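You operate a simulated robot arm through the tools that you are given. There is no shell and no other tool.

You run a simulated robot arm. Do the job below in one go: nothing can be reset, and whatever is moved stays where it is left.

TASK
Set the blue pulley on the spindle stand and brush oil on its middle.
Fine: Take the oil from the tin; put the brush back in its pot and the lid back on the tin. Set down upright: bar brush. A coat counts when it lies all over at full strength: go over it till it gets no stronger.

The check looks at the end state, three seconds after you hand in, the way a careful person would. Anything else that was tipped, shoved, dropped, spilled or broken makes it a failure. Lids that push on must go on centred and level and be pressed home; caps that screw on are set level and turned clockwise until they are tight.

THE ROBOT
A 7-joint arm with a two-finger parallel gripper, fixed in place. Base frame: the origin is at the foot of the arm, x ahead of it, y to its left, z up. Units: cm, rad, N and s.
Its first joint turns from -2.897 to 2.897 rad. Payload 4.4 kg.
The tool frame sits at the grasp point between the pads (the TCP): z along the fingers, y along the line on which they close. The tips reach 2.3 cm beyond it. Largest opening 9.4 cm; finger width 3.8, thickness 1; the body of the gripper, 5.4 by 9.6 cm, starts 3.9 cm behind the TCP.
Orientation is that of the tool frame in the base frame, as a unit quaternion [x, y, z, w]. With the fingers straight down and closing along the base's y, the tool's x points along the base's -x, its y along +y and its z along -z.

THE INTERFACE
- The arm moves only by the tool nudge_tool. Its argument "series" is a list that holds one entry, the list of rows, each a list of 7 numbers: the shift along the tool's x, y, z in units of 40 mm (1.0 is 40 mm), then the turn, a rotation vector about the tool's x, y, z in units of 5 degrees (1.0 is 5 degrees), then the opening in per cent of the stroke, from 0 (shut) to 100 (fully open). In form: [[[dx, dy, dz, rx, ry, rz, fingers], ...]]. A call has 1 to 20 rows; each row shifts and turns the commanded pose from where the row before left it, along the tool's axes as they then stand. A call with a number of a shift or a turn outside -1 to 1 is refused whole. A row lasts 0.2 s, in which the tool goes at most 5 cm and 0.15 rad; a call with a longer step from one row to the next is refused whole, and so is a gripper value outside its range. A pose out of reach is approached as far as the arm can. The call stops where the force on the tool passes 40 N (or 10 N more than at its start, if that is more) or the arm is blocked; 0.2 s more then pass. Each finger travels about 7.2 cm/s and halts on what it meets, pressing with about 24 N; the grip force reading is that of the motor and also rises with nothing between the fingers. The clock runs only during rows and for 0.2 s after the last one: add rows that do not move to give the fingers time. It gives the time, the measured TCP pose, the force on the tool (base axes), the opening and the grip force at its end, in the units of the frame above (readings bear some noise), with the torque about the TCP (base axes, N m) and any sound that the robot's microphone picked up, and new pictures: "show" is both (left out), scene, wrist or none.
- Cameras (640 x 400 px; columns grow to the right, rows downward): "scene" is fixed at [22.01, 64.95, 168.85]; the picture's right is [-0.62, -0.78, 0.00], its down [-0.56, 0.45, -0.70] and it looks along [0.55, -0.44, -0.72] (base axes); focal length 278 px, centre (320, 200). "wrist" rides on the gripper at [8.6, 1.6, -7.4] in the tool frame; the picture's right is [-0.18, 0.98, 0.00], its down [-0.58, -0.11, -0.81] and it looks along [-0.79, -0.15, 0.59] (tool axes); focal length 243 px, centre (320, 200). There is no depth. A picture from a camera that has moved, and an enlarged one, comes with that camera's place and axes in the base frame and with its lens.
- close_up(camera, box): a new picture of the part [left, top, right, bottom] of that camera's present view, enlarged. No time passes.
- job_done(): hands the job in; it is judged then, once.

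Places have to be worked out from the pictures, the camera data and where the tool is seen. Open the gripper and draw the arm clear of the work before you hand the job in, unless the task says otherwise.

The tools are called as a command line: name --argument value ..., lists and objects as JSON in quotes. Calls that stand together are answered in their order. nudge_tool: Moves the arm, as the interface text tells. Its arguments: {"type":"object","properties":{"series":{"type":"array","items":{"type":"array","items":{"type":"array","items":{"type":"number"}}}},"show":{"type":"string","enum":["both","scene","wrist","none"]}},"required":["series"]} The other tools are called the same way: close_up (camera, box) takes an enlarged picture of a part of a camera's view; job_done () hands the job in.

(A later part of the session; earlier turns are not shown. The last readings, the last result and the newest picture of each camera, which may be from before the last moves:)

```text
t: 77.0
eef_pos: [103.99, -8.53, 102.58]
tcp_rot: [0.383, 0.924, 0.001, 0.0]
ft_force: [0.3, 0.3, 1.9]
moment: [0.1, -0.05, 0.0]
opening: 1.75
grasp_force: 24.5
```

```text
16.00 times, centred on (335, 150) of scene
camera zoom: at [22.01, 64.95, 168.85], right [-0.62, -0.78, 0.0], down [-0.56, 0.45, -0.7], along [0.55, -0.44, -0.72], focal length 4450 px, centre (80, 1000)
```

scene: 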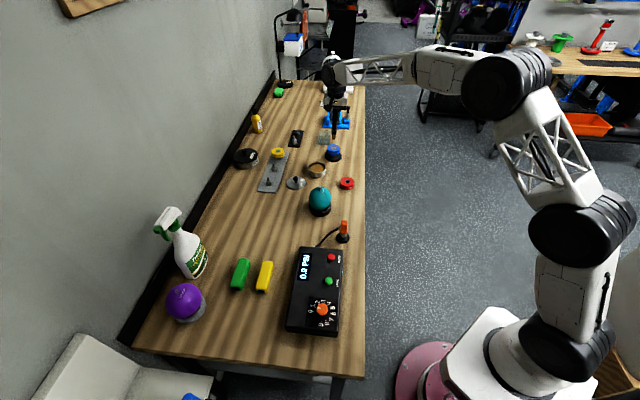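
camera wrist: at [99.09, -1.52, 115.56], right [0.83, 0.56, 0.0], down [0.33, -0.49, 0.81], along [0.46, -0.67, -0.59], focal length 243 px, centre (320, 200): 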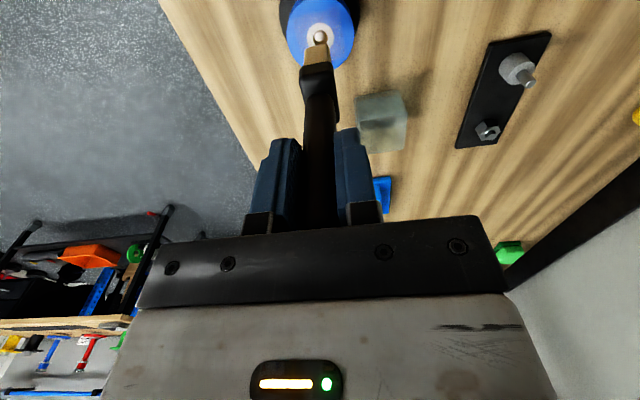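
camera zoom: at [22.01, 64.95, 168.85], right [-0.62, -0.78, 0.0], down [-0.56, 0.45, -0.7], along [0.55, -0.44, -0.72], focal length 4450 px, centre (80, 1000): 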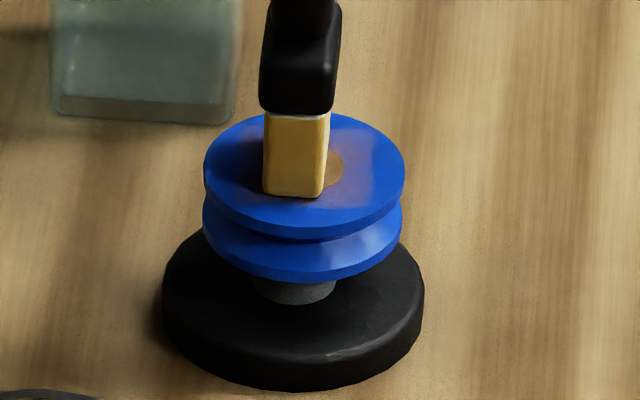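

The coat on the visible part of the hub is darker amber. I'll lift, look at the whole hub, and then decide on re-dipping.

nudge_tool --series '[[[0, -0.06, -0.2, 0, 0, 0, 5], [0, 0, -0.5, 0, 0, 0, 5], [0, 0, -0.65, 0, 0, 0, 5], [0, 0, 0, 0, 0, 0, 5]]]' --show "wrist"

close_up --camera "scene" --box '[324, 142, 346, 160]'

close_up --camera "wrist" --box '[270, 0, 380, 80]'

```text
t: 78.0
eef_pos: [103.84, -8.61, 108.16]
tcp_rot: [0.383, 0.924, 0.0, 0.0]
ft_force: [-0.5, -0.4, -0.3]
moment: [0.0, 0.02, -0.01]
opening: 1.75
grasp_force: 24.3
camera wrist: at [98.92, -1.45, 115.56], right [0.83, 0.56, 0.0], down [0.33, -0.49, 0.81], along [0.46, -0.67, -0.59], focal length 243 px, centre (320, 200)
```

wrist: 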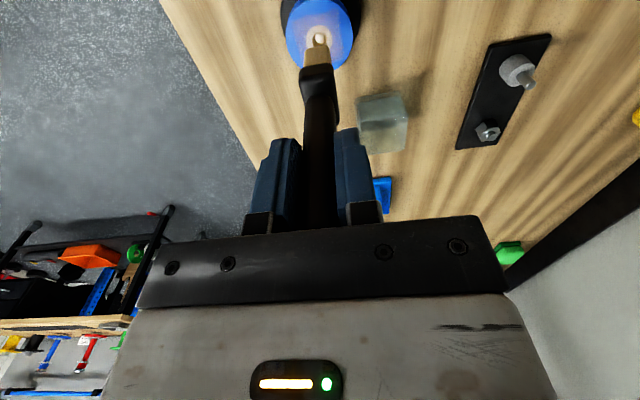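

```text
16.00 times, centred on (335, 151) of scene
camera zoom: at [22.01, 64.95, 168.85], right [-0.62, -0.78, 0.0], down [-0.56, 0.45, -0.7], along [0.55, -0.44, -0.72], focal length 4450 px, centre (80, 984)
```

zoom: 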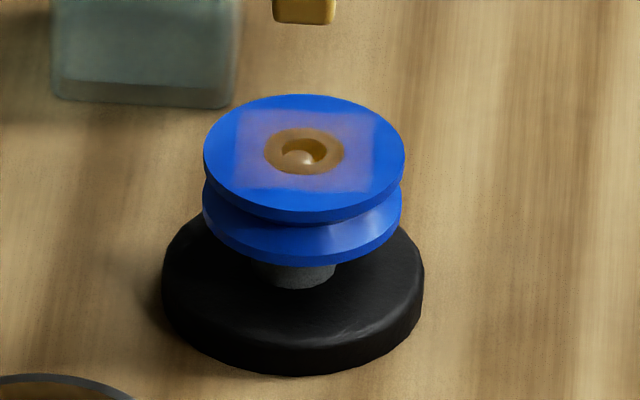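

```text
5.00 times, centred on (325, 40) of wrist
camera zoom: at [98.92, -1.45, 115.56], right [0.83, 0.56, 0.0], down [0.33, -0.49, 0.81], along [0.46, -0.67, -0.59], focal length 1213 px, centre (295, 1000)
```

zoom: 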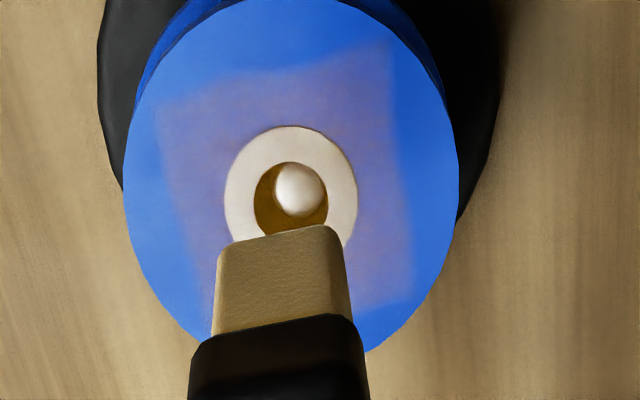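

A square patch of coat about 4 cm wide, centred on the hub, is building up. I'll zoom in further to judge how even it is.

close_up --camera "scene" --box '[329, 145, 343, 155]'

close_up --camera "wrist" --box '[290, 0, 350, 50]'

```text
16.00 times, centred on (336, 150) of scene
camera zoom: at [22.01, 64.95, 168.85], right [-0.62, -0.78, 0.0], down [-0.56, 0.45, -0.7], along [0.55, -0.44, -0.72], focal length 4450 px, centre (64, 1000)
```

zoom: 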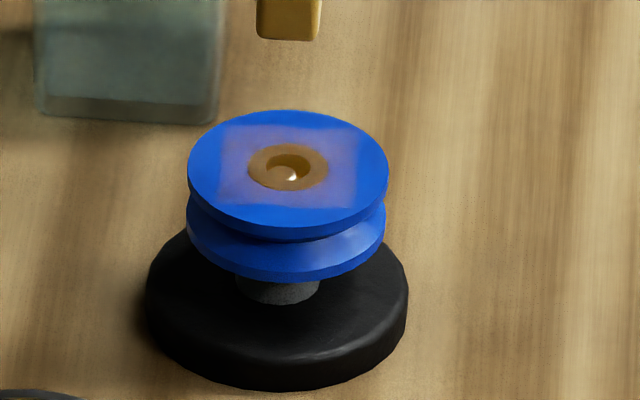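

```text
8.00 times, centred on (320, 25) of wrist
camera zoom: at [98.92, -1.45, 115.56], right [0.83, 0.56, 0.0], down [0.33, -0.49, 0.81], along [0.46, -0.67, -0.59], focal length 1941 px, centre (320, 1600)
```

zoom: 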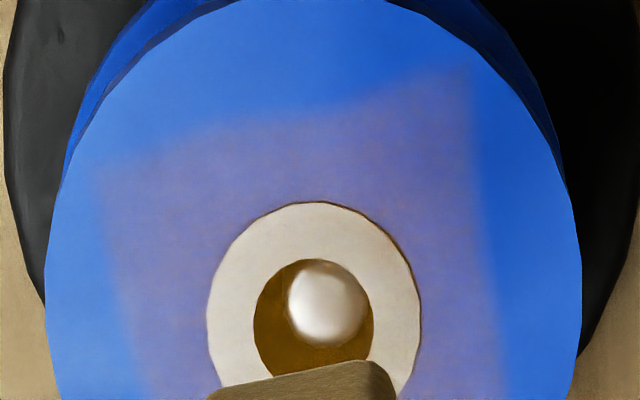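

The tint is fairly even over the swept area but clearly not yet as strong as the oil itself. I'll go down again for more strokes, covering a slightly wider area.

nudge_tool --series '[[[0, 0, 0.6, 0, 0, 0, 5], [0, 0, 0.5, 0, 0, 0, 5], [0, 0, 0.25, 0, 0, 0, 5], [0, 0, 0.01, 0, 0, 0, 5], [0, 0, 0, 0, 0, 0, 5]]]' --show "none"

```text
t: 79.2
eef_pos: [103.76, -8.91, 102.62]
tcp_rot: [0.383, 0.924, -0.001, 0.001]
ft_force: [-1.4, -1.6, 7.3]
moment: [-0.13, 0.08, -0.02]
opening: 1.75
grasp_force: 24.0
```

Contact at 7 N. Now a set of strokes: ±0.8 cm across and ±0.4 cm along.

nudge_tool --series '[[[0, 0.1, 0, 0, 0, 0, 5], [0, 0.1, 0, 0, 0, 0, 5], [0.1, 0, 0, 0, 0, 0, 5], [0, -0.1, 0, 0, 0, 0, 5], [0, -0.1, 0, 0, 0, 0, 5], [0, -0.1, 0.002, 0, 0, 0, 5], [0, -0.1, 0, 0, 0, 0, 5], [-0.1, 0, 0, 0, 0, 0, 5], [0, 0.1, 0.002, 0, 0, 0, 5], [0, 0.1, 0, 0, 0, 0, 5], [0, 0.1, 0, 0, 0, 0, 5], [0, 0.1, 0, 0, 0, 0, 5], [-0.1, 0, 0.002, 0, 0, 0, 5], [0, -0.1, 0, 0, 0, 0, 5], [0, -0.1, 0, 0, 0, 0, 5], [0, -0.1, 0.002, 0, 0, 0, 5], [0, -0.1, 0, 0, 0, 0, 5], [0.1, 0.1, 0, 0, 0, 0, 5], [0, 0.1, 0, 0, 0, 0, 5], [0, 0, 0, 0, 0, 0, 5]]]' --show "none"

close_up --camera "scene" --box '[324, 140, 346, 160]'

```text
t: 83.4
eef_pos: [103.57, -8.63, 102.33]
tcp_rot: [0.383, 0.924, 0.0, 0.0]
ft_force: [-1.4, -1.4, 7.1]
moment: [-0.12, 0.27, 0.04]
opening: 1.74
grasp_force: 24.2
```

```text
16.00 times, centred on (335, 150) of scene
camera zoom: at [22.01, 64.95, 168.85], right [-0.62, -0.78, 0.0], down [-0.56, 0.45, -0.7], along [0.55, -0.44, -0.72], focal length 4450 px, centre (80, 1000)
```

zoom: 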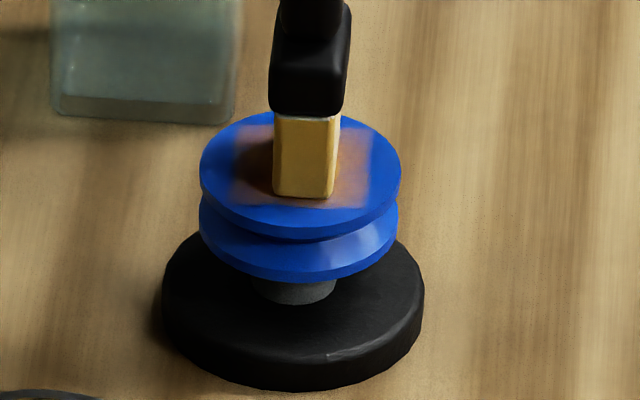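

The coat is much stronger now, orange over the blue, with edges of the patch lighter than its centre. I'll lift and look at the distribution.

nudge_tool --series '[[[0, 0, -0.3, 0, 0, 0, 5], [0, 0, -0.5, 0, 0, 0, 5], [0, 0, -0.6, 0, 0, 0, 5], [0, 0, -0.4, 0, 0, 0, 5], [0, 0, 0, 0, 0, 0, 5]]]' --show "none"

close_up --camera "scene" --box '[324, 142, 346, 160]'

close_up --camera "wrist" --box '[280, 0, 370, 70]'

```text
t: 84.6
eef_pos: [103.85, -8.83, 109.53]
tcp_rot: [0.383, 0.924, 0.0, 0.0]
ft_force: [0.0, 1.5, -0.7]
moment: [0.0, -0.03, 0.0]
opening: 1.75
grasp_force: 24.3
```

```text
16.00 times, centred on (335, 151) of scene
camera zoom: at [22.01, 64.95, 168.85], right [-0.62, -0.78, 0.0], down [-0.56, 0.45, -0.7], along [0.55, -0.44, -0.72], focal length 4450 px, centre (80, 984)
```

zoom: 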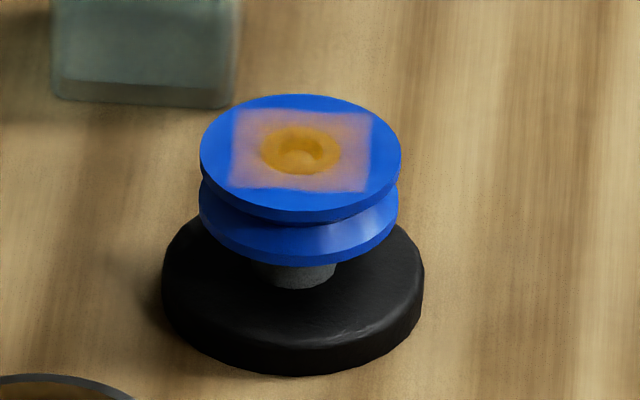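

```text
5.71 times, centred on (325, 35) of wrist
camera zoom: at [98.86, -1.63, 117.04], right [0.83, 0.56, 0.0], down [0.33, -0.49, 0.81], along [0.46, -0.67, -0.59], focal length 1386 px, centre (291, 1143)
```

zoom: 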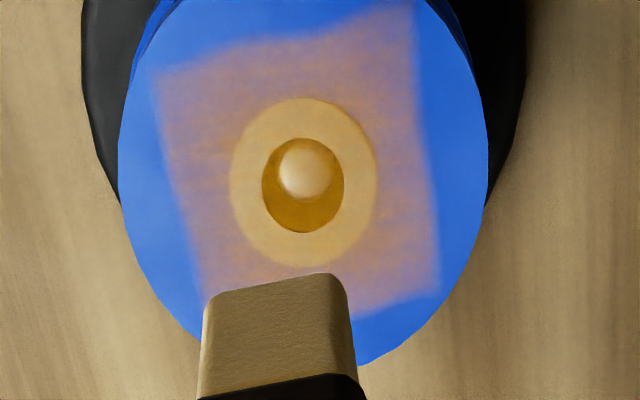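

The patch is a uniform square about 4 cm wide around the hub, now a clear orange but still letting blue show. I'll go over it again with the same strokes.

nudge_tool --series '[[[0, 0, 0.6, 0, 0, 0, 5], [0, 0, 0.6, 0, 0, 0, 5], [0, 0, 0.4, 0, 0, 0, 5], [0, 0, 0.17, 0, 0, 0, 5], [0, 0, 0.02, 0, 0, 0, 5], [0, 0, 0, 0, 0, 0, 5]]]' --show "none"

```text
t: 86.0
eef_pos: [103.65, -9.12, 102.51]
tcp_rot: [0.383, 0.924, 0.0, 0.001]
ft_force: [-0.7, 0.8, 0.3]
moment: [-0.02, 0.0, 0.01]
opening: 1.75
grasp_force: 23.5
```

No contact yet. I'll lower another 0.8 mm and repeat the stroke pattern.

nudge_tool --series '[[[0, 0.03, 0.02, 0, 0, 0, 5], [0, 0.1, 0.005, 0, 0, 0, 5], [0, 0.1, 0, 0, 0, 0, 5], [0.1, 0, 0, 0, 0, 0, 5], [0, -0.1, 0, 0, 0, 0, 5], [0, -0.1, 0, 0, 0, 0, 5], [0, -0.1, 0.002, 0, 0, 0, 5], [0, -0.1, 0, 0, 0, 0, 5], [-0.1, 0, 0, 0, 0, 0, 5], [0, 0.1, 0.002, 0, 0, 0, 5], [0, 0.1, 0, 0, 0, 0, 5], [0, 0.1, 0, 0, 0, 0, 5], [0, 0.1, 0, 0, 0, 0, 5], [-0.1, 0, 0.002, 0, 0, 0, 5], [0, -0.1, 0, 0, 0, 0, 5], [0, -0.1, 0, 0, 0, 0, 5], [0, -0.1, 0.002, 0, 0, 0, 5], [0, -0.1, 0, 0, 0, 0, 5], [0.1, 0.1, 0, 0, 0, 0, 5], [0, 0.1, 0, 0, 0, 0, 5]]]' --show "none"

close_up --camera "scene" --box '[324, 140, 346, 160]'

```text
t: 90.2
eef_pos: [104.06, -8.91, 102.32]
tcp_rot: [0.383, 0.924, 0.0, 0.001]
ft_force: [-2.5, -1.5, 7.5]
moment: [-0.14, 0.3, 0.01]
opening: 1.72
grasp_force: 23.8
```

```text
16.00 times, centred on (335, 150) of scene
camera zoom: at [22.01, 64.95, 168.85], right [-0.62, -0.78, 0.0], down [-0.56, 0.45, -0.7], along [0.55, -0.44, -0.72], focal length 4450 px, centre (80, 1000)
```

zoom: 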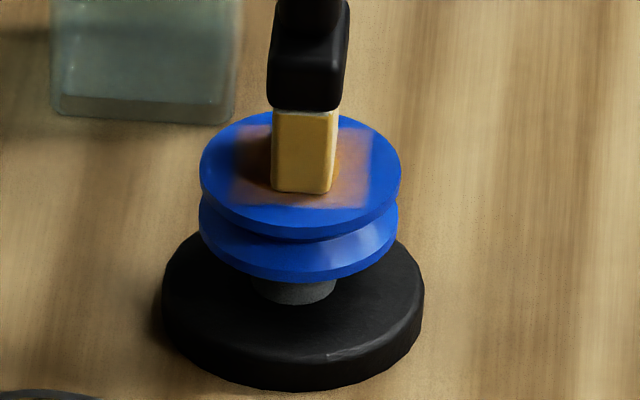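

The coat looks about as before, and the bristles are paling, so the load may be running out. I'll lift, look, and go for a second dip.

nudge_tool --series '[[[0, 0, -0.3, 0, 0, 0, 5], [0, 0, -0.5, 0, 0, 0, 5], [0, 0, -0.6, 0, 0, 0, 5], [0, 0, -0.4, 0, 0, 0, 5], [0, 0, 0, 0, 0, 0, 5]]]' --show "none"

close_up --camera "scene" --box '[324, 142, 346, 160]'

close_up --camera "wrist" --box '[280, 0, 370, 70]'

```text
t: 91.4
eef_pos: [103.81, -8.95, 109.56]
tcp_rot: [0.383, 0.924, -0.001, 0.0]
ft_force: [0.1, 0.5, -0.8]
moment: [-0.04, -0.01, 0.0]
opening: 1.76
grasp_force: 23.9
```

```text
16.00 times, centred on (335, 151) of scene
camera zoom: at [22.01, 64.95, 168.85], right [-0.62, -0.78, 0.0], down [-0.56, 0.45, -0.7], along [0.55, -0.44, -0.72], focal length 4450 px, centre (80, 984)
```

zoom: 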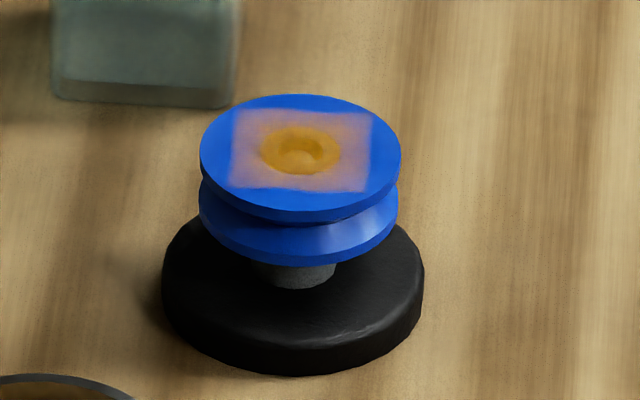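

```text
5.71 times, centred on (325, 35) of wrist
camera zoom: at [98.87, -1.72, 117.07], right [0.83, 0.56, 0.0], down [0.33, -0.49, 0.81], along [0.46, -0.67, -0.59], focal length 1386 px, centre (291, 1143)
```

zoom: 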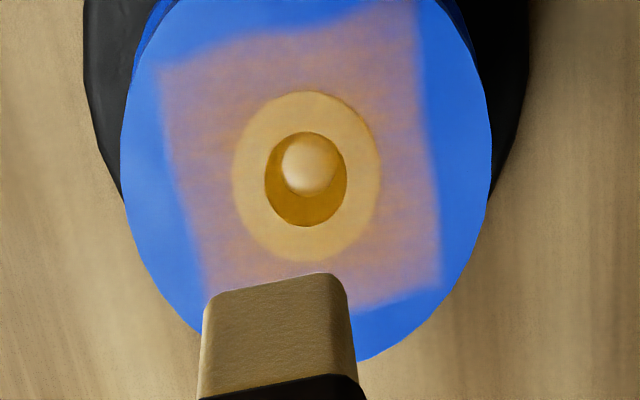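

No visible change from that pass, which could mean full strength or an empty brush. I'll re-dip to find out: back over the tin and down to the oil.

nudge_tool --series '[[[0.4, 0.2, 0, 0, 0, 0, 5], [0.65, 0.33, 0, 0, 0, 0, 5], [0.7, 0.36, 0, 0, 0, 0, 5], [0.7, 0.36, 0, 0, 0, 0, 5], [0.5, 0.25, 0, 0, 0, 0, 5], [0.294, 0.153, 0, 0, 0, 0, 5], [0, 0, 0, 0, 0, 0, 5]]]' --show "none"

close_up --camera "scene" --box '[295, 125, 345, 175]'

close_up --camera "wrist" --box '[220, 0, 420, 150]'

```text
t: 93.0
eef_pos: [99.4, 5.1, 109.6]
tcp_rot: [0.382, 0.924, 0.0, 0.0]
ft_force: [0.2, 0.4, -0.6]
moment: [-0.03, 0.0, 0.01]
opening: 1.75
grasp_force: 24.2
```

```text
8.00 times, centred on (320, 150) of scene
camera zoom: at [22.01, 64.95, 168.85], right [-0.62, -0.78, 0.0], down [-0.56, 0.45, -0.7], along [0.55, -0.44, -0.72], focal length 2225 px, centre (320, 600)
```

zoom: 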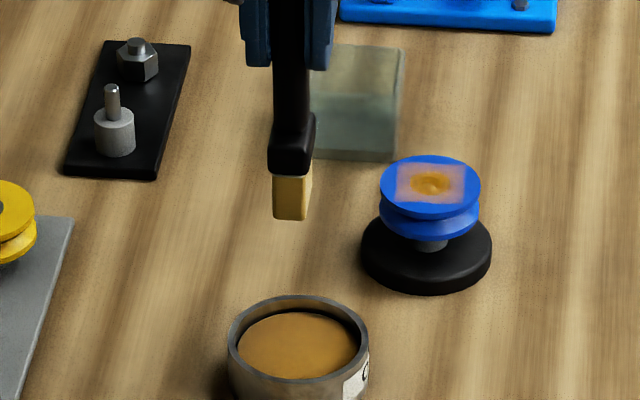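

```text
2.67 times, centred on (320, 75) of wrist
camera zoom: at [94.44, 12.36, 117.1], right [0.83, 0.56, 0.0], down [0.33, -0.49, 0.81], along [0.46, -0.67, -0.59], focal length 647 px, centre (320, 533)
```

zoom: 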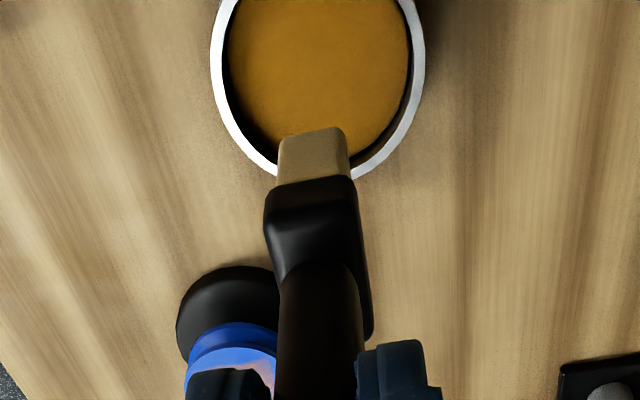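

The brush has slid up in the grip by about 0.6 cm (offset now about 10.9 cm); I'll account for that. Lowering into the oil again.

nudge_tool --series '[[[0, 0, 0.5, 0, 0, 0, 5], [0, 0, 0.6, 0, 0, 0, 5], [0, 0, 0.6, 0, 0, 0, 5], [0, 0, 0.5, 0, 0, 0, 5], [0, 0, 0.3, 0, 0, 0, 5], [0, 0, 0.05, 0, 0, 0, 5], [0, 0, 0.03, 0, 0, 0, 5], [0, 0, 0, 0, 0, 0, 5], [0, 0, 0, 0, 0, 0, 5]]]' --show "none"

close_up --camera "scene" --box '[295, 135, 345, 180]'

```text
t: 95.0
eef_pos: [99.26, 4.87, 99.3]
tcp_rot: [0.383, 0.924, 0.001, 0.0]
ft_force: [-0.6, -0.3, 12.1]
moment: [0.02, 0.15, 0.01]
opening: 1.74
grasp_force: 24.5
```

```text
8.89 times, centred on (320, 158) of scene
camera zoom: at [22.01, 64.95, 168.85], right [-0.62, -0.78, 0.0], down [-0.56, 0.45, -0.7], along [0.55, -0.44, -0.72], focal length 2472 px, centre (320, 578)
```

zoom: 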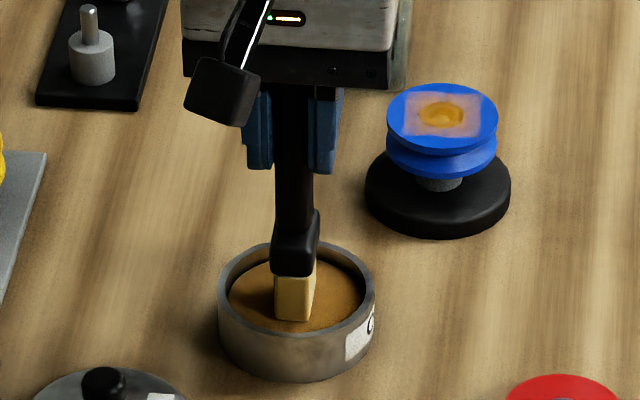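

In the oil with 12 N. I'll dwell a moment, lift slowly with a pause for drips, and look at the bristles.

nudge_tool --series '[[[0, 0, 0, 0, 0, 0, 5], [0, 0, 0, 0, 0, 0, 5], [0, 0, 0, 0, 0, 0, 5], [0, 0, -0.1, 0, 0, 0, 5], [0, 0, -0.15, 0, 0, 0, 5], [0, 0, -0.15, 0, 0, 0, 5], [0, 0, 0, 0, 0, 0, 5], [0, 0, 0, 0, 0, 0, 5], [0, 0, 0, 0, 0, 0, 5], [0, 0, 0, 0, 0, 0, 5], [0, 0, -0.4, 0, 0, 0, 5], [0, 0, -0.6, 0, 0, 0, 5], [0, 0, -0.7, 0, 0, 0, 5], [0, 0, -0.48, 0, 0, 0, 5], [0, 0, 0, 0, 0, 0, 5]]]' --show "none"

close_up --camera "scene" --box '[295, 125, 345, 175]'

```text
t: 98.2
eef_pos: [99.53, 4.91, 109.58]
tcp_rot: [0.382, 0.924, 0.0, 0.0]
ft_force: [-0.7, 1.0, -1.0]
moment: [0.02, -0.03, 0.01]
opening: 1.73
grasp_force: 24.0
```

```text
8.00 times, centred on (320, 150) of scene
camera zoom: at [22.01, 64.95, 168.85], right [-0.62, -0.78, 0.0], down [-0.56, 0.45, -0.7], along [0.55, -0.44, -0.72], focal length 2225 px, centre (320, 600)
```

zoom: 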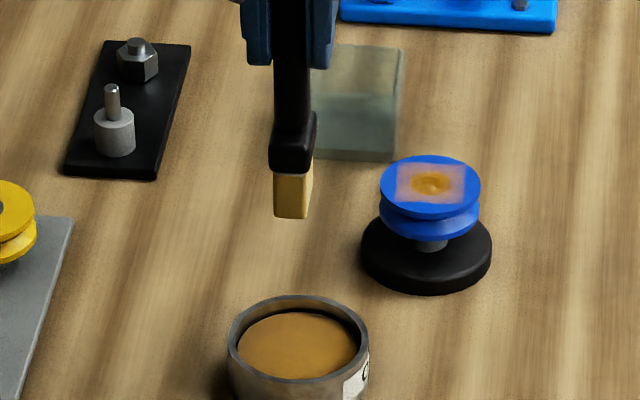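

Re-loaded. Back over the hub and down to contact.

nudge_tool --series '[[[-0.4, -0.2, 0, 0, 0, 0, 5], [-0.65, -0.33, 0, 0, 0, 0, 5], [-0.7, -0.36, 0, 0, 0, 0, 5], [-0.7, -0.36, 0, 0, 0, 0, 5], [-0.5, -0.25, 0, 0, 0, 0, 5], [-0.294, -0.153, 0, 0, 0, 0, 5], [0, 0, 0, 0, 0, 0, 5], [0, 0, 0.5, 0, 0, 0, 5], [0, 0, 0.6, 0, 0, 0, 5], [0, 0, 0.5, 0, 0, 0, 5], [0, 0, 0.18, 0, 0, 0, 5], [0, 0, 0.02, 0, 0, 0, 5], [0, 0, 0, 0, 0, 0, 5]]]' --show "none"

close_up --camera "scene" --box '[324, 140, 346, 160]'

```text
t: 101.0
eef_pos: [103.92, -8.71, 102.41]
tcp_rot: [0.383, 0.924, 0.0, 0.0]
ft_force: [0.7, -0.1, 2.9]
moment: [0.12, 0.03, -0.02]
opening: 1.75
grasp_force: 24.3
```

```text
16.00 times, centred on (335, 150) of scene
camera zoom: at [22.01, 64.95, 168.85], right [-0.62, -0.78, 0.0], down [-0.56, 0.45, -0.7], along [0.55, -0.44, -0.72], focal length 4450 px, centre (80, 1000)
```

zoom: 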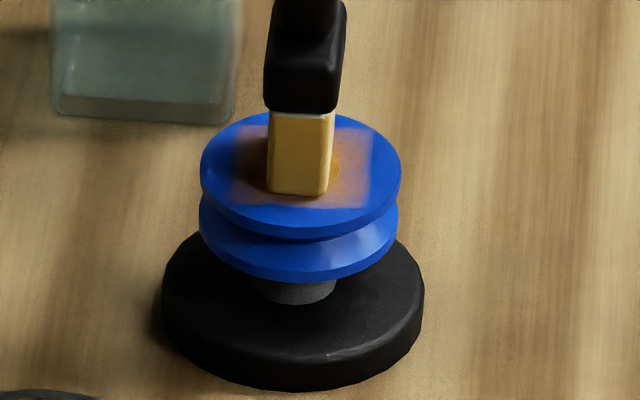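

Light contact (3 N). I'll stroke over the whole patch: ±1 cm across in three lanes.

nudge_tool --series '[[[0, 0.125, 0.004, 0, 0, 0, 5], [0, 0.125, 0, 0, 0, 0, 5], [0.12, 0, 0, 0, 0, 0, 5], [0, -0.125, 0, 0, 0, 0, 5], [0, -0.125, 0.003, 0, 0, 0, 5], [0, -0.125, 0, 0, 0, 0, 5], [0, -0.125, 0, 0, 0, 0, 5], [-0.12, 0, 0, 0, 0, 0, 5], [0, 0.125, 0, 0, 0, 0, 5], [0, 0.125, 0.003, 0, 0, 0, 5], [0, 0.125, 0, 0, 0, 0, 5], [0, 0.125, 0, 0, 0, 0, 5], [-0.12, 0, 0, 0, 0, 0, 5], [0, -0.125, 0, 0, 0, 0, 5], [0, -0.125, 0.003, 0, 0, 0, 5], [0, -0.125, 0, 0, 0, 0, 5], [0, -0.125, 0, 0, 0, 0, 5], [0.12, 0.125, 0, 0, 0, 0, 5], [0, 0.125, 0, 0, 0, 0, 5], [0, 0, 0, 0, 0, 0, 5]]]' --show "none"

close_up --camera "scene" --box '[324, 140, 346, 160]'

```text
t: 105.2
eef_pos: [103.83, -8.72, 102.3]
tcp_rot: [0.382, 0.924, 0.0, 0.0]
ft_force: [0.0, -0.3, 0.6]
moment: [0.03, 0.01, -0.05]
opening: 1.75
grasp_force: 23.4
```

```text
16.00 times, centred on (335, 150) of scene
camera zoom: at [22.01, 64.95, 168.85], right [-0.62, -0.78, 0.0], down [-0.56, 0.45, -0.7], along [0.55, -0.44, -0.72], focal length 4450 px, centre (80, 1000)
```

zoom: 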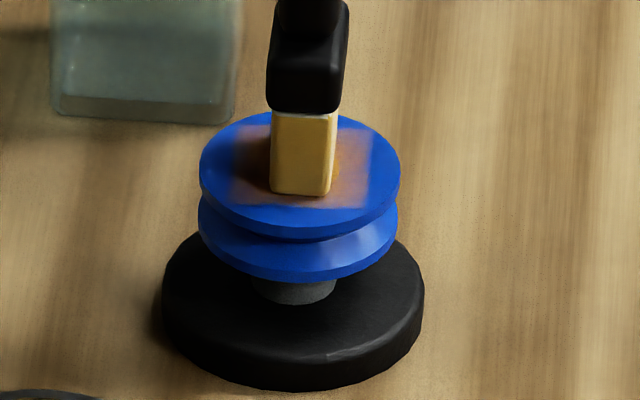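

The patch looks unchanged. I'll lift and compare with the earlier picture.

nudge_tool --series '[[[0, 0, -0.3, 0, 0, 0, 5], [0, 0, -0.5, 0, 0, 0, 5], [0, 0, -0.6, 0, 0, 0, 5], [0, 0, -0.4, 0, 0, 0, 5], [0, 0, 0, 0, 0, 0, 5]]]' --show "none"

close_up --camera "scene" --box '[324, 142, 346, 160]'

close_up --camera "wrist" --box '[280, 0, 370, 70]'

```text
t: 106.4
eef_pos: [103.77, -8.68, 109.42]
tcp_rot: [0.383, 0.924, 0.0, 0.0]
ft_force: [1.5, 0.5, -0.9]
moment: [0.0, 0.0, 0.02]
opening: 1.72
grasp_force: 24.6
```

```text
16.00 times, centred on (335, 151) of scene
camera zoom: at [22.01, 64.95, 168.85], right [-0.62, -0.78, 0.0], down [-0.56, 0.45, -0.7], along [0.55, -0.44, -0.72], focal length 4450 px, centre (80, 984)
```

zoom: 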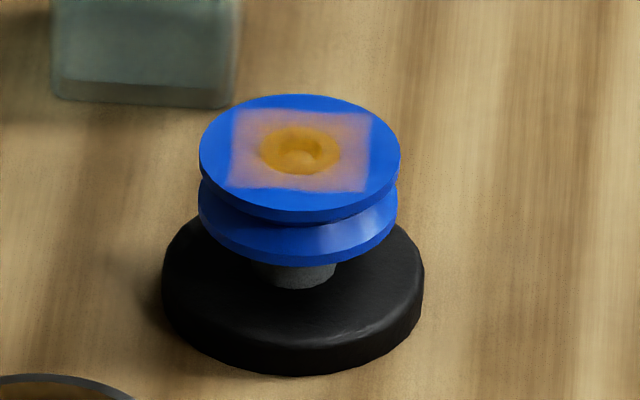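

```text
5.71 times, centred on (325, 35) of wrist
camera zoom: at [98.78, -1.48, 116.93], right [0.83, 0.56, 0.0], down [0.33, -0.49, 0.81], along [0.46, -0.67, -0.59], focal length 1386 px, centre (291, 1143)
```

zoom: 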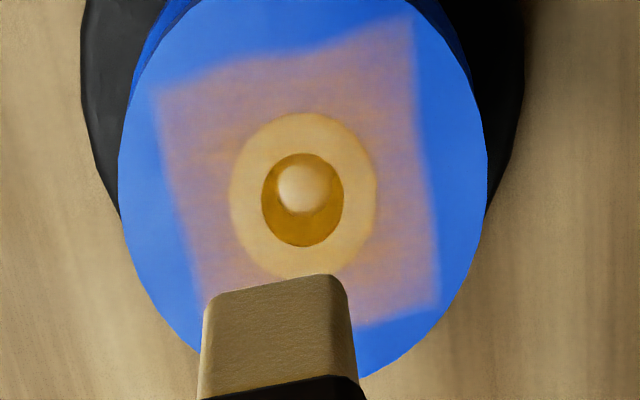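

The coat looks the same as before the re-dip, i.e. at its limit. To be certain, I'll make one more firm pass with a clear contact force.

nudge_tool --series '[[[0, 0, 0.5, 0, 0, 0, 5], [0, 0, 0.6, 0, 0, 0, 5], [0, 0, 0.5, 0, 0, 0, 5], [0, 0, 0.19, 0, 0, 0, 5], [0, 0, 0.02, 0, 0, 0, 5], [0, 0, 0.01, 0, 0, 0, 5], [0, 0, 0, 0, 0, 0, 5]]]' --show "none"

```text
t: 108.0
eef_pos: [103.89, -8.59, 102.4]
tcp_rot: [0.382, 0.924, 0.0, 0.0]
ft_force: [1.7, 1.3, 8.0]
moment: [0.18, -0.07, -0.02]
opening: 1.75
grasp_force: 23.7
```

Firm contact (8 N). Repeating the full stroke pattern.

nudge_tool --series '[[[0, 0.1, 0.003, 0, 0, 0, 5], [0, 0.1, 0, 0, 0, 0, 5], [0.1, 0, 0, 0, 0, 0, 5], [0, -0.1, 0.003, 0, 0, 0, 5], [0, -0.1, 0, 0, 0, 0, 5], [0, -0.1, 0.003, 0, 0, 0, 5], [0, -0.1, 0, 0, 0, 0, 5], [-0.1, 0, 0, 0, 0, 0, 5], [0, 0.1, 0.003, 0, 0, 0, 5], [0, 0.1, 0, 0, 0, 0, 5], [0, 0.1, 0.003, 0, 0, 0, 5], [0, 0.1, 0, 0, 0, 0, 5], [-0.1, 0, 0, 0, 0, 0, 5], [0, -0.1, 0.003, 0, 0, 0, 5], [0, -0.1, 0, 0, 0, 0, 5], [0, -0.1, 0.003, 0, 0, 0, 5], [0, -0.1, 0, 0, 0, 0, 5], [0.1, 0.1, 0, 0, 0, 0, 5], [0, 0.1, 0, 0, 0, 0, 5], [0, 0, 0, 0, 0, 0, 5]]]' --show "none"

nudge_tool --series '[[[0, 0, -0.3, 0, 0, 0, 5], [0, 0, -0.5, 0, 0, 0, 5], [0, 0, -0.6, 0, 0, 0, 5], [0, 0, -0.4, 0, 0, 0, 5], [0, 0, 0, 0, 0, 0, 5]]]' --show "none"

close_up --camera "scene" --box '[324, 142, 346, 160]'

close_up --camera "wrist" --box '[280, 0, 370, 70]'

```text
t: 112.2
eef_pos: [103.95, -8.8, 102.26]
tcp_rot: [0.382, 0.924, -0.001, -0.001]
ft_force: [1.2, 0.5, -0.8]
moment: [-0.01, 0.01, 0.02]
opening: 1.75
grasp_force: 24.1
```

```text
t: 113.4
eef_pos: [103.94, -8.87, 109.59]
tcp_rot: [0.384, 0.923, 0.0, 0.0]
ft_force: [0.0, -1.3, 0.2]
moment: [-0.05, -0.04, 0.01]
opening: 1.76
grasp_force: 23.5
```

```text
16.00 times, centred on (335, 151) of scene
camera zoom: at [22.01, 64.95, 168.85], right [-0.62, -0.78, 0.0], down [-0.56, 0.45, -0.7], along [0.55, -0.44, -0.72], focal length 4450 px, centre (80, 984)
```

zoom: 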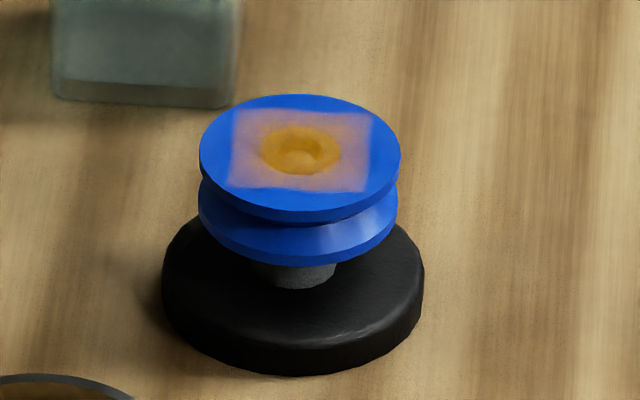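

```text
5.71 times, centred on (325, 35) of wrist
camera zoom: at [98.99, -1.66, 116.96], right [0.83, 0.56, 0.0], down [0.33, -0.49, 0.81], along [0.46, -0.67, -0.59], focal length 1386 px, centre (291, 1143)
```

zoom: 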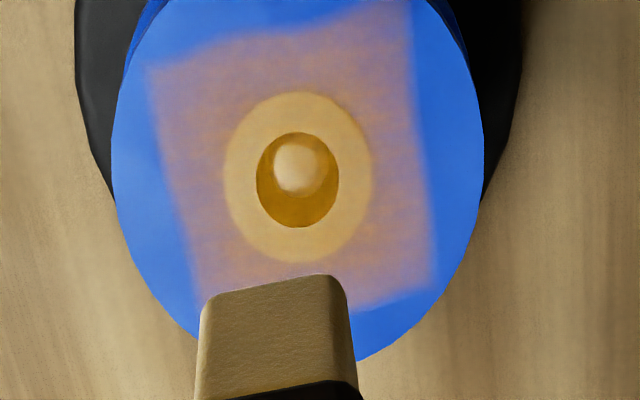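

The coat is unchanged after a firm pass with a fresh load, so it is at full strength. Now I'll take the brush back above its pot, retracing my tracked offsets, and check alignment.

nudge_tool --series '[[[-0.4, 0.19, 0, 0, 0, 0, 5], [-0.65, 0.31, 0, 0, 0, 0, 5], [-0.7, 0.336, 0, 0, 0, 0, 5], [-0.7, 0.336, 0, 0, 0, 0, 5], [-0.4, 0.19, 0, 0, 0, 0, 5], [-0.165, 0.084, 0, 0, 0, 0, 5], [0, 0, 0, 0, 0, 0, 5], [0, 0, 0, 0, 0, 0, 5]]]'

close_up --camera "scene" --box '[300, 90, 350, 145]'

close_up --camera "wrist" --box '[240, 0, 400, 130]'

```text
t: 115.2
eef_pos: [116.42, -13.45, 109.26]
tcp_rot: [0.383, 0.924, 0.0, 0.0]
ft_force: [0.4, -0.3, 0.3]
moment: [0.0, -0.02, 0.0]
opening: 1.76
grasp_force: 24.0
camera wrist: at [111.49, -6.17, 116.8], right [0.83, 0.56, 0.0], down [0.33, -0.49, 0.81], along [0.46, -0.67, -0.59], focal length 243 px, centre (320, 200)
```

scene: 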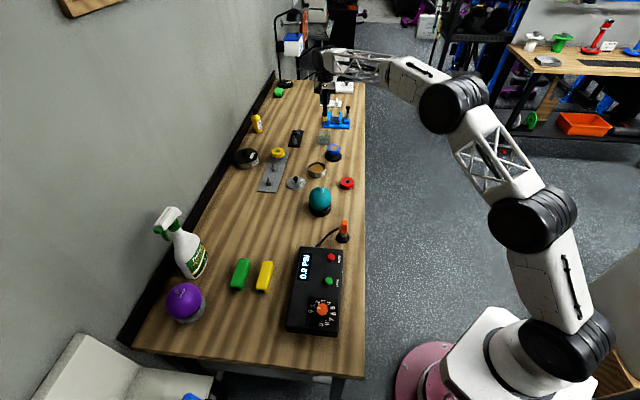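
wrist: 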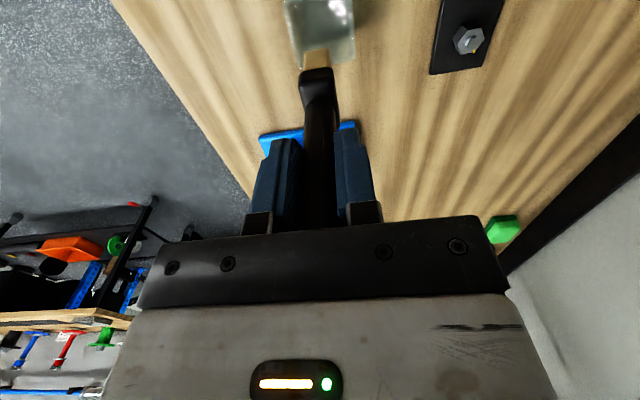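

```text
7.27 times, centred on (325, 118) of scene
camera zoom: at [22.01, 64.95, 168.85], right [-0.62, -0.78, 0.0], down [-0.56, 0.45, -0.7], along [0.55, -0.44, -0.72], focal length 2023 px, centre (284, 800)
```

zoom: 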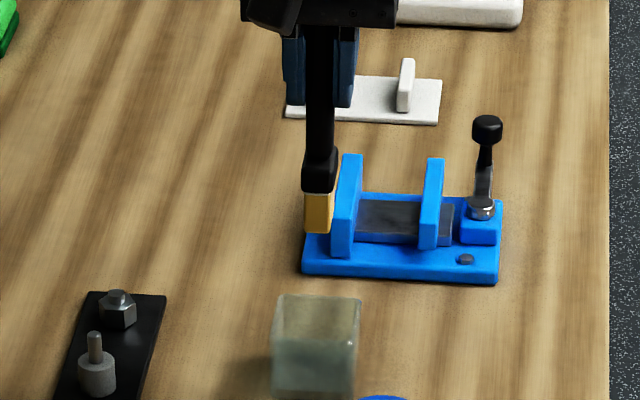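

```text
3.08 times, centred on (320, 65) of wrist
camera zoom: at [111.49, -6.17, 116.8], right [0.83, 0.56, 0.0], down [0.33, -0.49, 0.81], along [0.46, -0.67, -0.59], focal length 746 px, centre (320, 615)
```

zoom: 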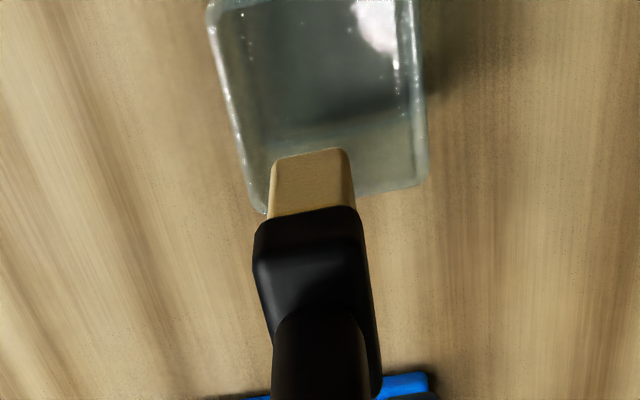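

The brush lines up with the pot in both views. I'll lower it into the pot to just above its former depth and check force and picture.

nudge_tool --series '[[[0, 0, 0.4, 0, 0, 0, 5], [0, 0, 0.6, 0, 0, 0, 5], [0, 0, 0.6, 0, 0, 0, 5], [0, 0, 0.5, 0, 0, 0, 5], [0, 0, 0.4, 0, 0, 0, 5], [0, 0, 0.2, 0, 0, 0, 5], [0, 0, 0, 0, 0, 0, 5]]]' --show "wrist"

close_up --camera "scene" --box '[300, 100, 350, 150]'

close_up --camera "wrist" --box '[240, 0, 400, 130]'

```text
t: 116.8
eef_pos: [116.24, -13.12, 98.61]
tcp_rot: [0.382, 0.924, 0.0, 0.0]
ft_force: [0.3, -0.5, -0.2]
moment: [-0.01, 0.03, -0.03]
opening: 1.74
grasp_force: 24.5
camera wrist: at [111.42, -5.94, 106.17], right [0.83, 0.56, 0.0], down [0.33, -0.49, 0.81], along [0.46, -0.67, -0.59], focal length 243 px, centre (320, 200)
```

wrist: 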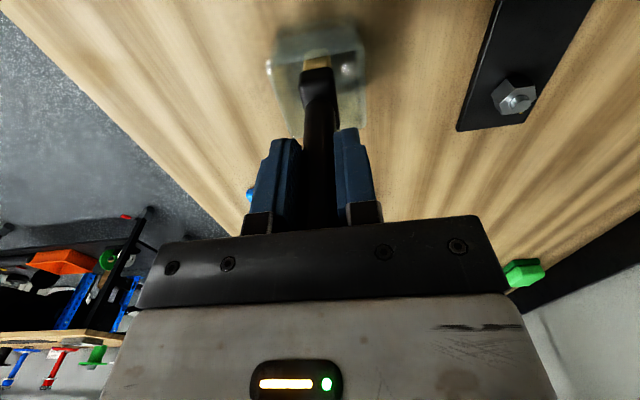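

```text
8.00 times, centred on (325, 125) of scene
camera zoom: at [22.01, 64.95, 168.85], right [-0.62, -0.78, 0.0], down [-0.56, 0.45, -0.7], along [0.55, -0.44, -0.72], focal length 2225 px, centre (280, 800)
```

zoom: 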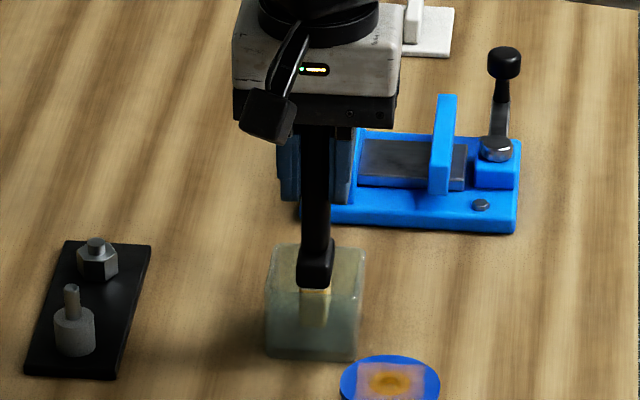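

```text
3.08 times, centred on (320, 65) of wrist
camera zoom: at [111.42, -5.94, 106.17], right [0.83, 0.56, 0.0], down [0.33, -0.49, 0.81], along [0.46, -0.67, -0.59], focal length 746 px, centre (320, 615)
```

zoom: 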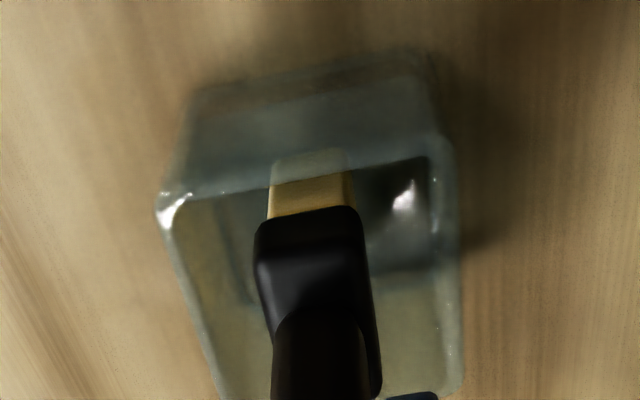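

The bristles are inside the pot with no contact. I'll lower in small steps to touch the floor.

nudge_tool --series '[[[0, 0, 0.05, 0, 0, 0, 5], [0, 0, 0.05, 0, 0, 0, 5], [0, 0, 0.05, 0, 0, 0, 5], [0, 0, 0.03, 0, 0, 0, 5], [0, 0, 0, 0, 0, 0, 5]]]' --show "none"

```text
t: 118.0
eef_pos: [116.48, -13.29, 97.88]
tcp_rot: [0.383, 0.924, -0.001, 0.0]
ft_force: [0.2, -0.9, -0.6]
moment: [0.0, 0.02, 0.0]
opening: 1.76
grasp_force: 24.4
```

No contact at z ≈ 97.9. Continuing in 1 mm steps.

nudge_tool --series '[[[0, 0, 0.025, 0, 0, 0, 5], [0, 0, 0.025, 0, 0, 0, 5], [0, 0, 0.02, 0, 0, 0, 5], [0, 0, 0, 0, 0, 0, 5]]]' --show "none"

```text
t: 119.0
eef_pos: [116.49, -13.27, 97.62]
tcp_rot: [0.384, 0.924, 0.0, -0.001]
ft_force: [0.4, 1.4, -0.7]
moment: [-0.02, 0.0, -0.01]
opening: 1.76
grasp_force: 24.4
```

nudge_tool --series '[[[0, 0, 0.02, 0, 0, 0, 5], [0, 0, 0.02, 0, 0, 0, 5], [0, 0, 0, 0, 0, 0, 5]]]' --show "none"

close_up --camera "scene" --box '[310, 120, 345, 150]'

```text
t: 119.8
eef_pos: [116.5, -13.12, 97.51]
tcp_rot: [0.383, 0.924, 0.0, 0.0]
ft_force: [0.4, -0.4, -0.1]
moment: [-0.01, 0.0, 0.0]
opening: 1.73
grasp_force: 24.6
```

```text
13.33 times, centred on (328, 135) of scene
camera zoom: at [22.01, 64.95, 168.85], right [-0.62, -0.78, 0.0], down [-0.56, 0.45, -0.7], along [0.55, -0.44, -0.72], focal length 3709 px, centre (220, 1067)
```

zoom: 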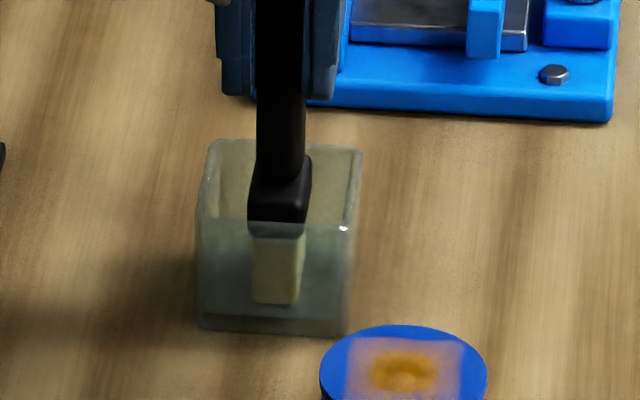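

Still free; the bristles look nearly at the pot floor. Continuing gently.

nudge_tool --series '[[[0, 0, 0.02, 0, 0, 0, 5], [0, 0, 0.02, 0, 0, 0, 5], [0, 0, 0, 0, 0, 0, 5]]]' --show "none"

```text
t: 120.6
eef_pos: [116.52, -13.25, 97.3]
tcp_rot: [0.383, 0.924, -0.001, 0.0]
ft_force: [-0.8, -1.5, 10.2]
moment: [-0.29, -0.19, -0.02]
opening: 1.77
grasp_force: 24.0
```

The brush touches the pot floor (10 N). I'll ease off a hair and open the fingers slightly so it stands free, then look.

nudge_tool --series '[[[0, 0, -0.008, 0, 0, 0, 5], [0, 0, 0, 0, 0, 0, 12], [0, 0, 0, 0, 0, 0, 20], [0, 0, 0, 0, 0, 0, 24], [0, 0, 0, 0, 0, 0, 28], [0, 0, 0, 0, 0, 0, 28], [0, 0, 0, 0, 0, 0, 28]]]' --show "wrist"

close_up --camera "scene" --box '[305, 105, 350, 150]'

close_up --camera "wrist" --box '[240, 0, 400, 230]'

```text
t: 122.2
eef_pos: [116.4, -13.21, 97.37]
tcp_rot: [0.383, 0.924, 0.0, -0.001]
ft_force: [-0.3, 0.1, 12.2]
moment: [-0.01, 0.0, -0.03]
opening: 2.66
grasp_force: 0.1
camera wrist: at [111.53, -6.03, 104.82], right [0.83, 0.56, 0.0], down [0.33, -0.49, 0.81], along [0.46, -0.67, -0.59], focal length 243 px, centre (320, 200)
```

wrist: 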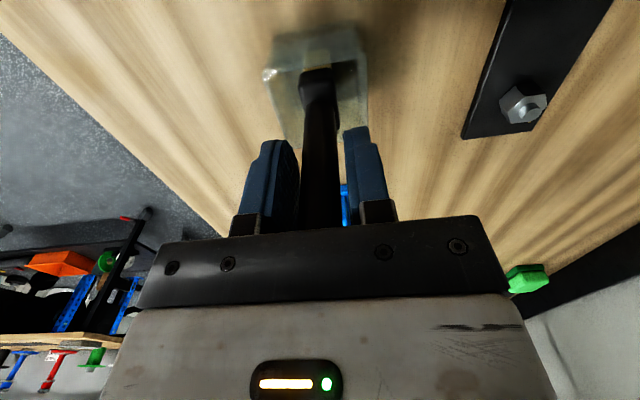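

```text
8.89 times, centred on (328, 128) of scene
camera zoom: at [22.01, 64.95, 168.85], right [-0.62, -0.78, 0.0], down [-0.56, 0.45, -0.7], along [0.55, -0.44, -0.72], focal length 2472 px, centre (253, 844)
```

zoom: 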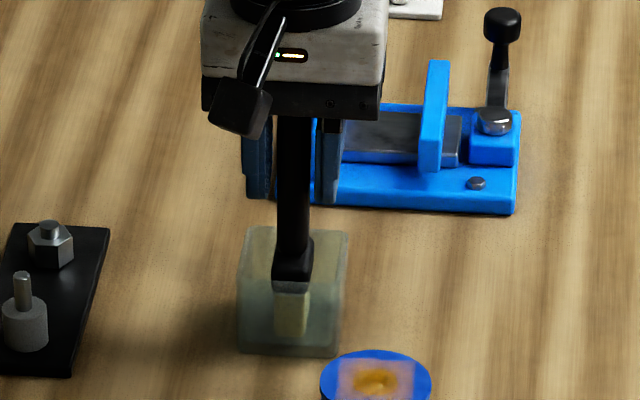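

```text
1.74 times, centred on (320, 115) of wrist
camera zoom: at [111.53, -6.03, 104.82], right [0.83, 0.56, 0.0], down [0.33, -0.49, 0.81], along [0.46, -0.67, -0.59], focal length 422 px, centre (320, 348)
```

zoom: 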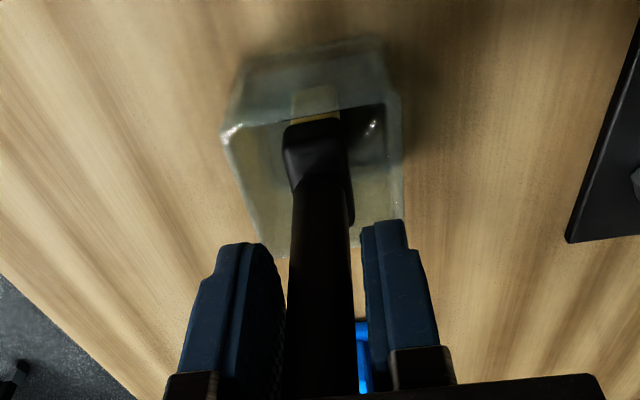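

The fingers are clear, and the 12 N is the palm resting on the handle's top. The brush stands upright; I'll rise slowly and straight, then check it stays standing.

nudge_tool --series '[[[0, 0, -0.02, 0, 0, 0, 32], [0, 0, -0.05, 0, 0, 0, 40], [0, 0, -0.1, 0, 0, 0, 50], [0, 0, -0.2, 0, 0, 0, 60], [0, 0, -0.4, 0, 0, 0, 60], [0, 0, -0.6, 0, 0, 0, 60], [0, 0, -0.7, 0, 0, 0, 60], [0, 0, -0.7, 0, 0, 0, 60], [0, 0, 0, 0, 0, 0, 60]]]'

close_up --camera "scene" --box '[305, 100, 350, 150]'

close_up --camera "wrist" --box '[240, 0, 400, 130]'

```text
t: 124.2
eef_pos: [116.56, -13.37, 108.44]
tcp_rot: [0.382, 0.924, 0.0, 0.001]
ft_force: [0.2, -0.1, -0.4]
moment: [-0.01, -0.03, 0.0]
opening: 5.62
grasp_force: 0.1
camera wrist: at [111.57, -6.15, 115.95], right [0.83, 0.56, 0.0], down [0.33, -0.49, 0.81], along [0.46, -0.67, -0.59], focal length 243 px, centre (320, 200)
```

scene: 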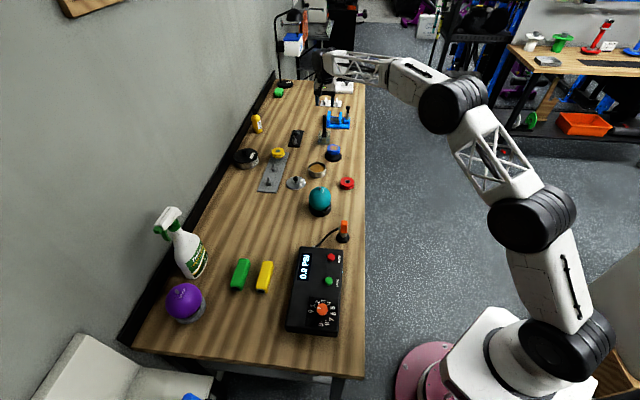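
wrist: 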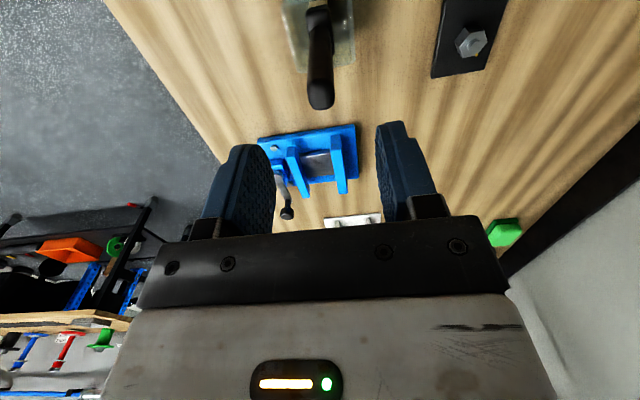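

```text
8.00 times, centred on (328, 125) of scene
camera zoom: at [22.01, 64.95, 168.85], right [-0.62, -0.78, 0.0], down [-0.56, 0.45, -0.7], along [0.55, -0.44, -0.72], focal length 2225 px, centre (260, 800)
```

zoom: 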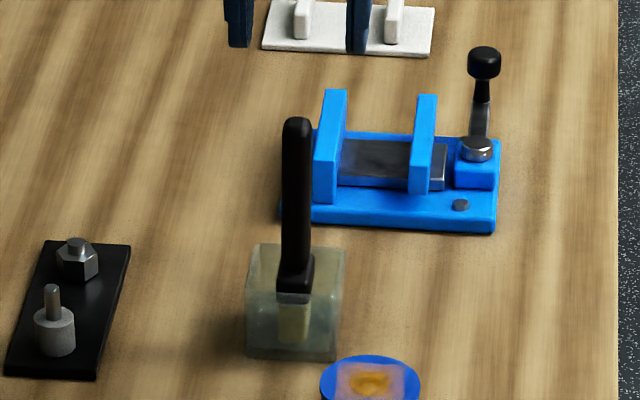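

```text
3.08 times, centred on (320, 65) of wrist
camera zoom: at [111.57, -6.15, 115.95], right [0.83, 0.56, 0.0], down [0.33, -0.49, 0.81], along [0.46, -0.67, -0.59], focal length 746 px, centre (320, 615)
```

zoom: 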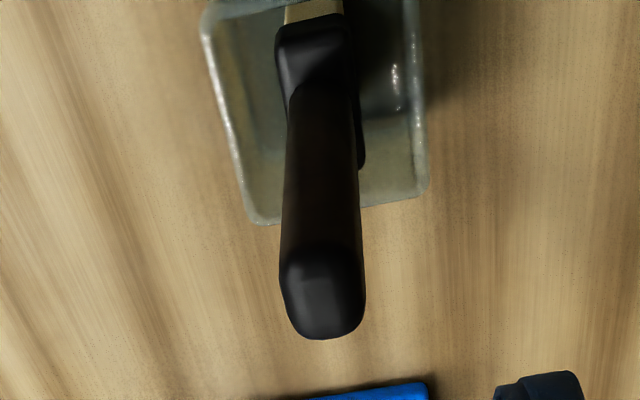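

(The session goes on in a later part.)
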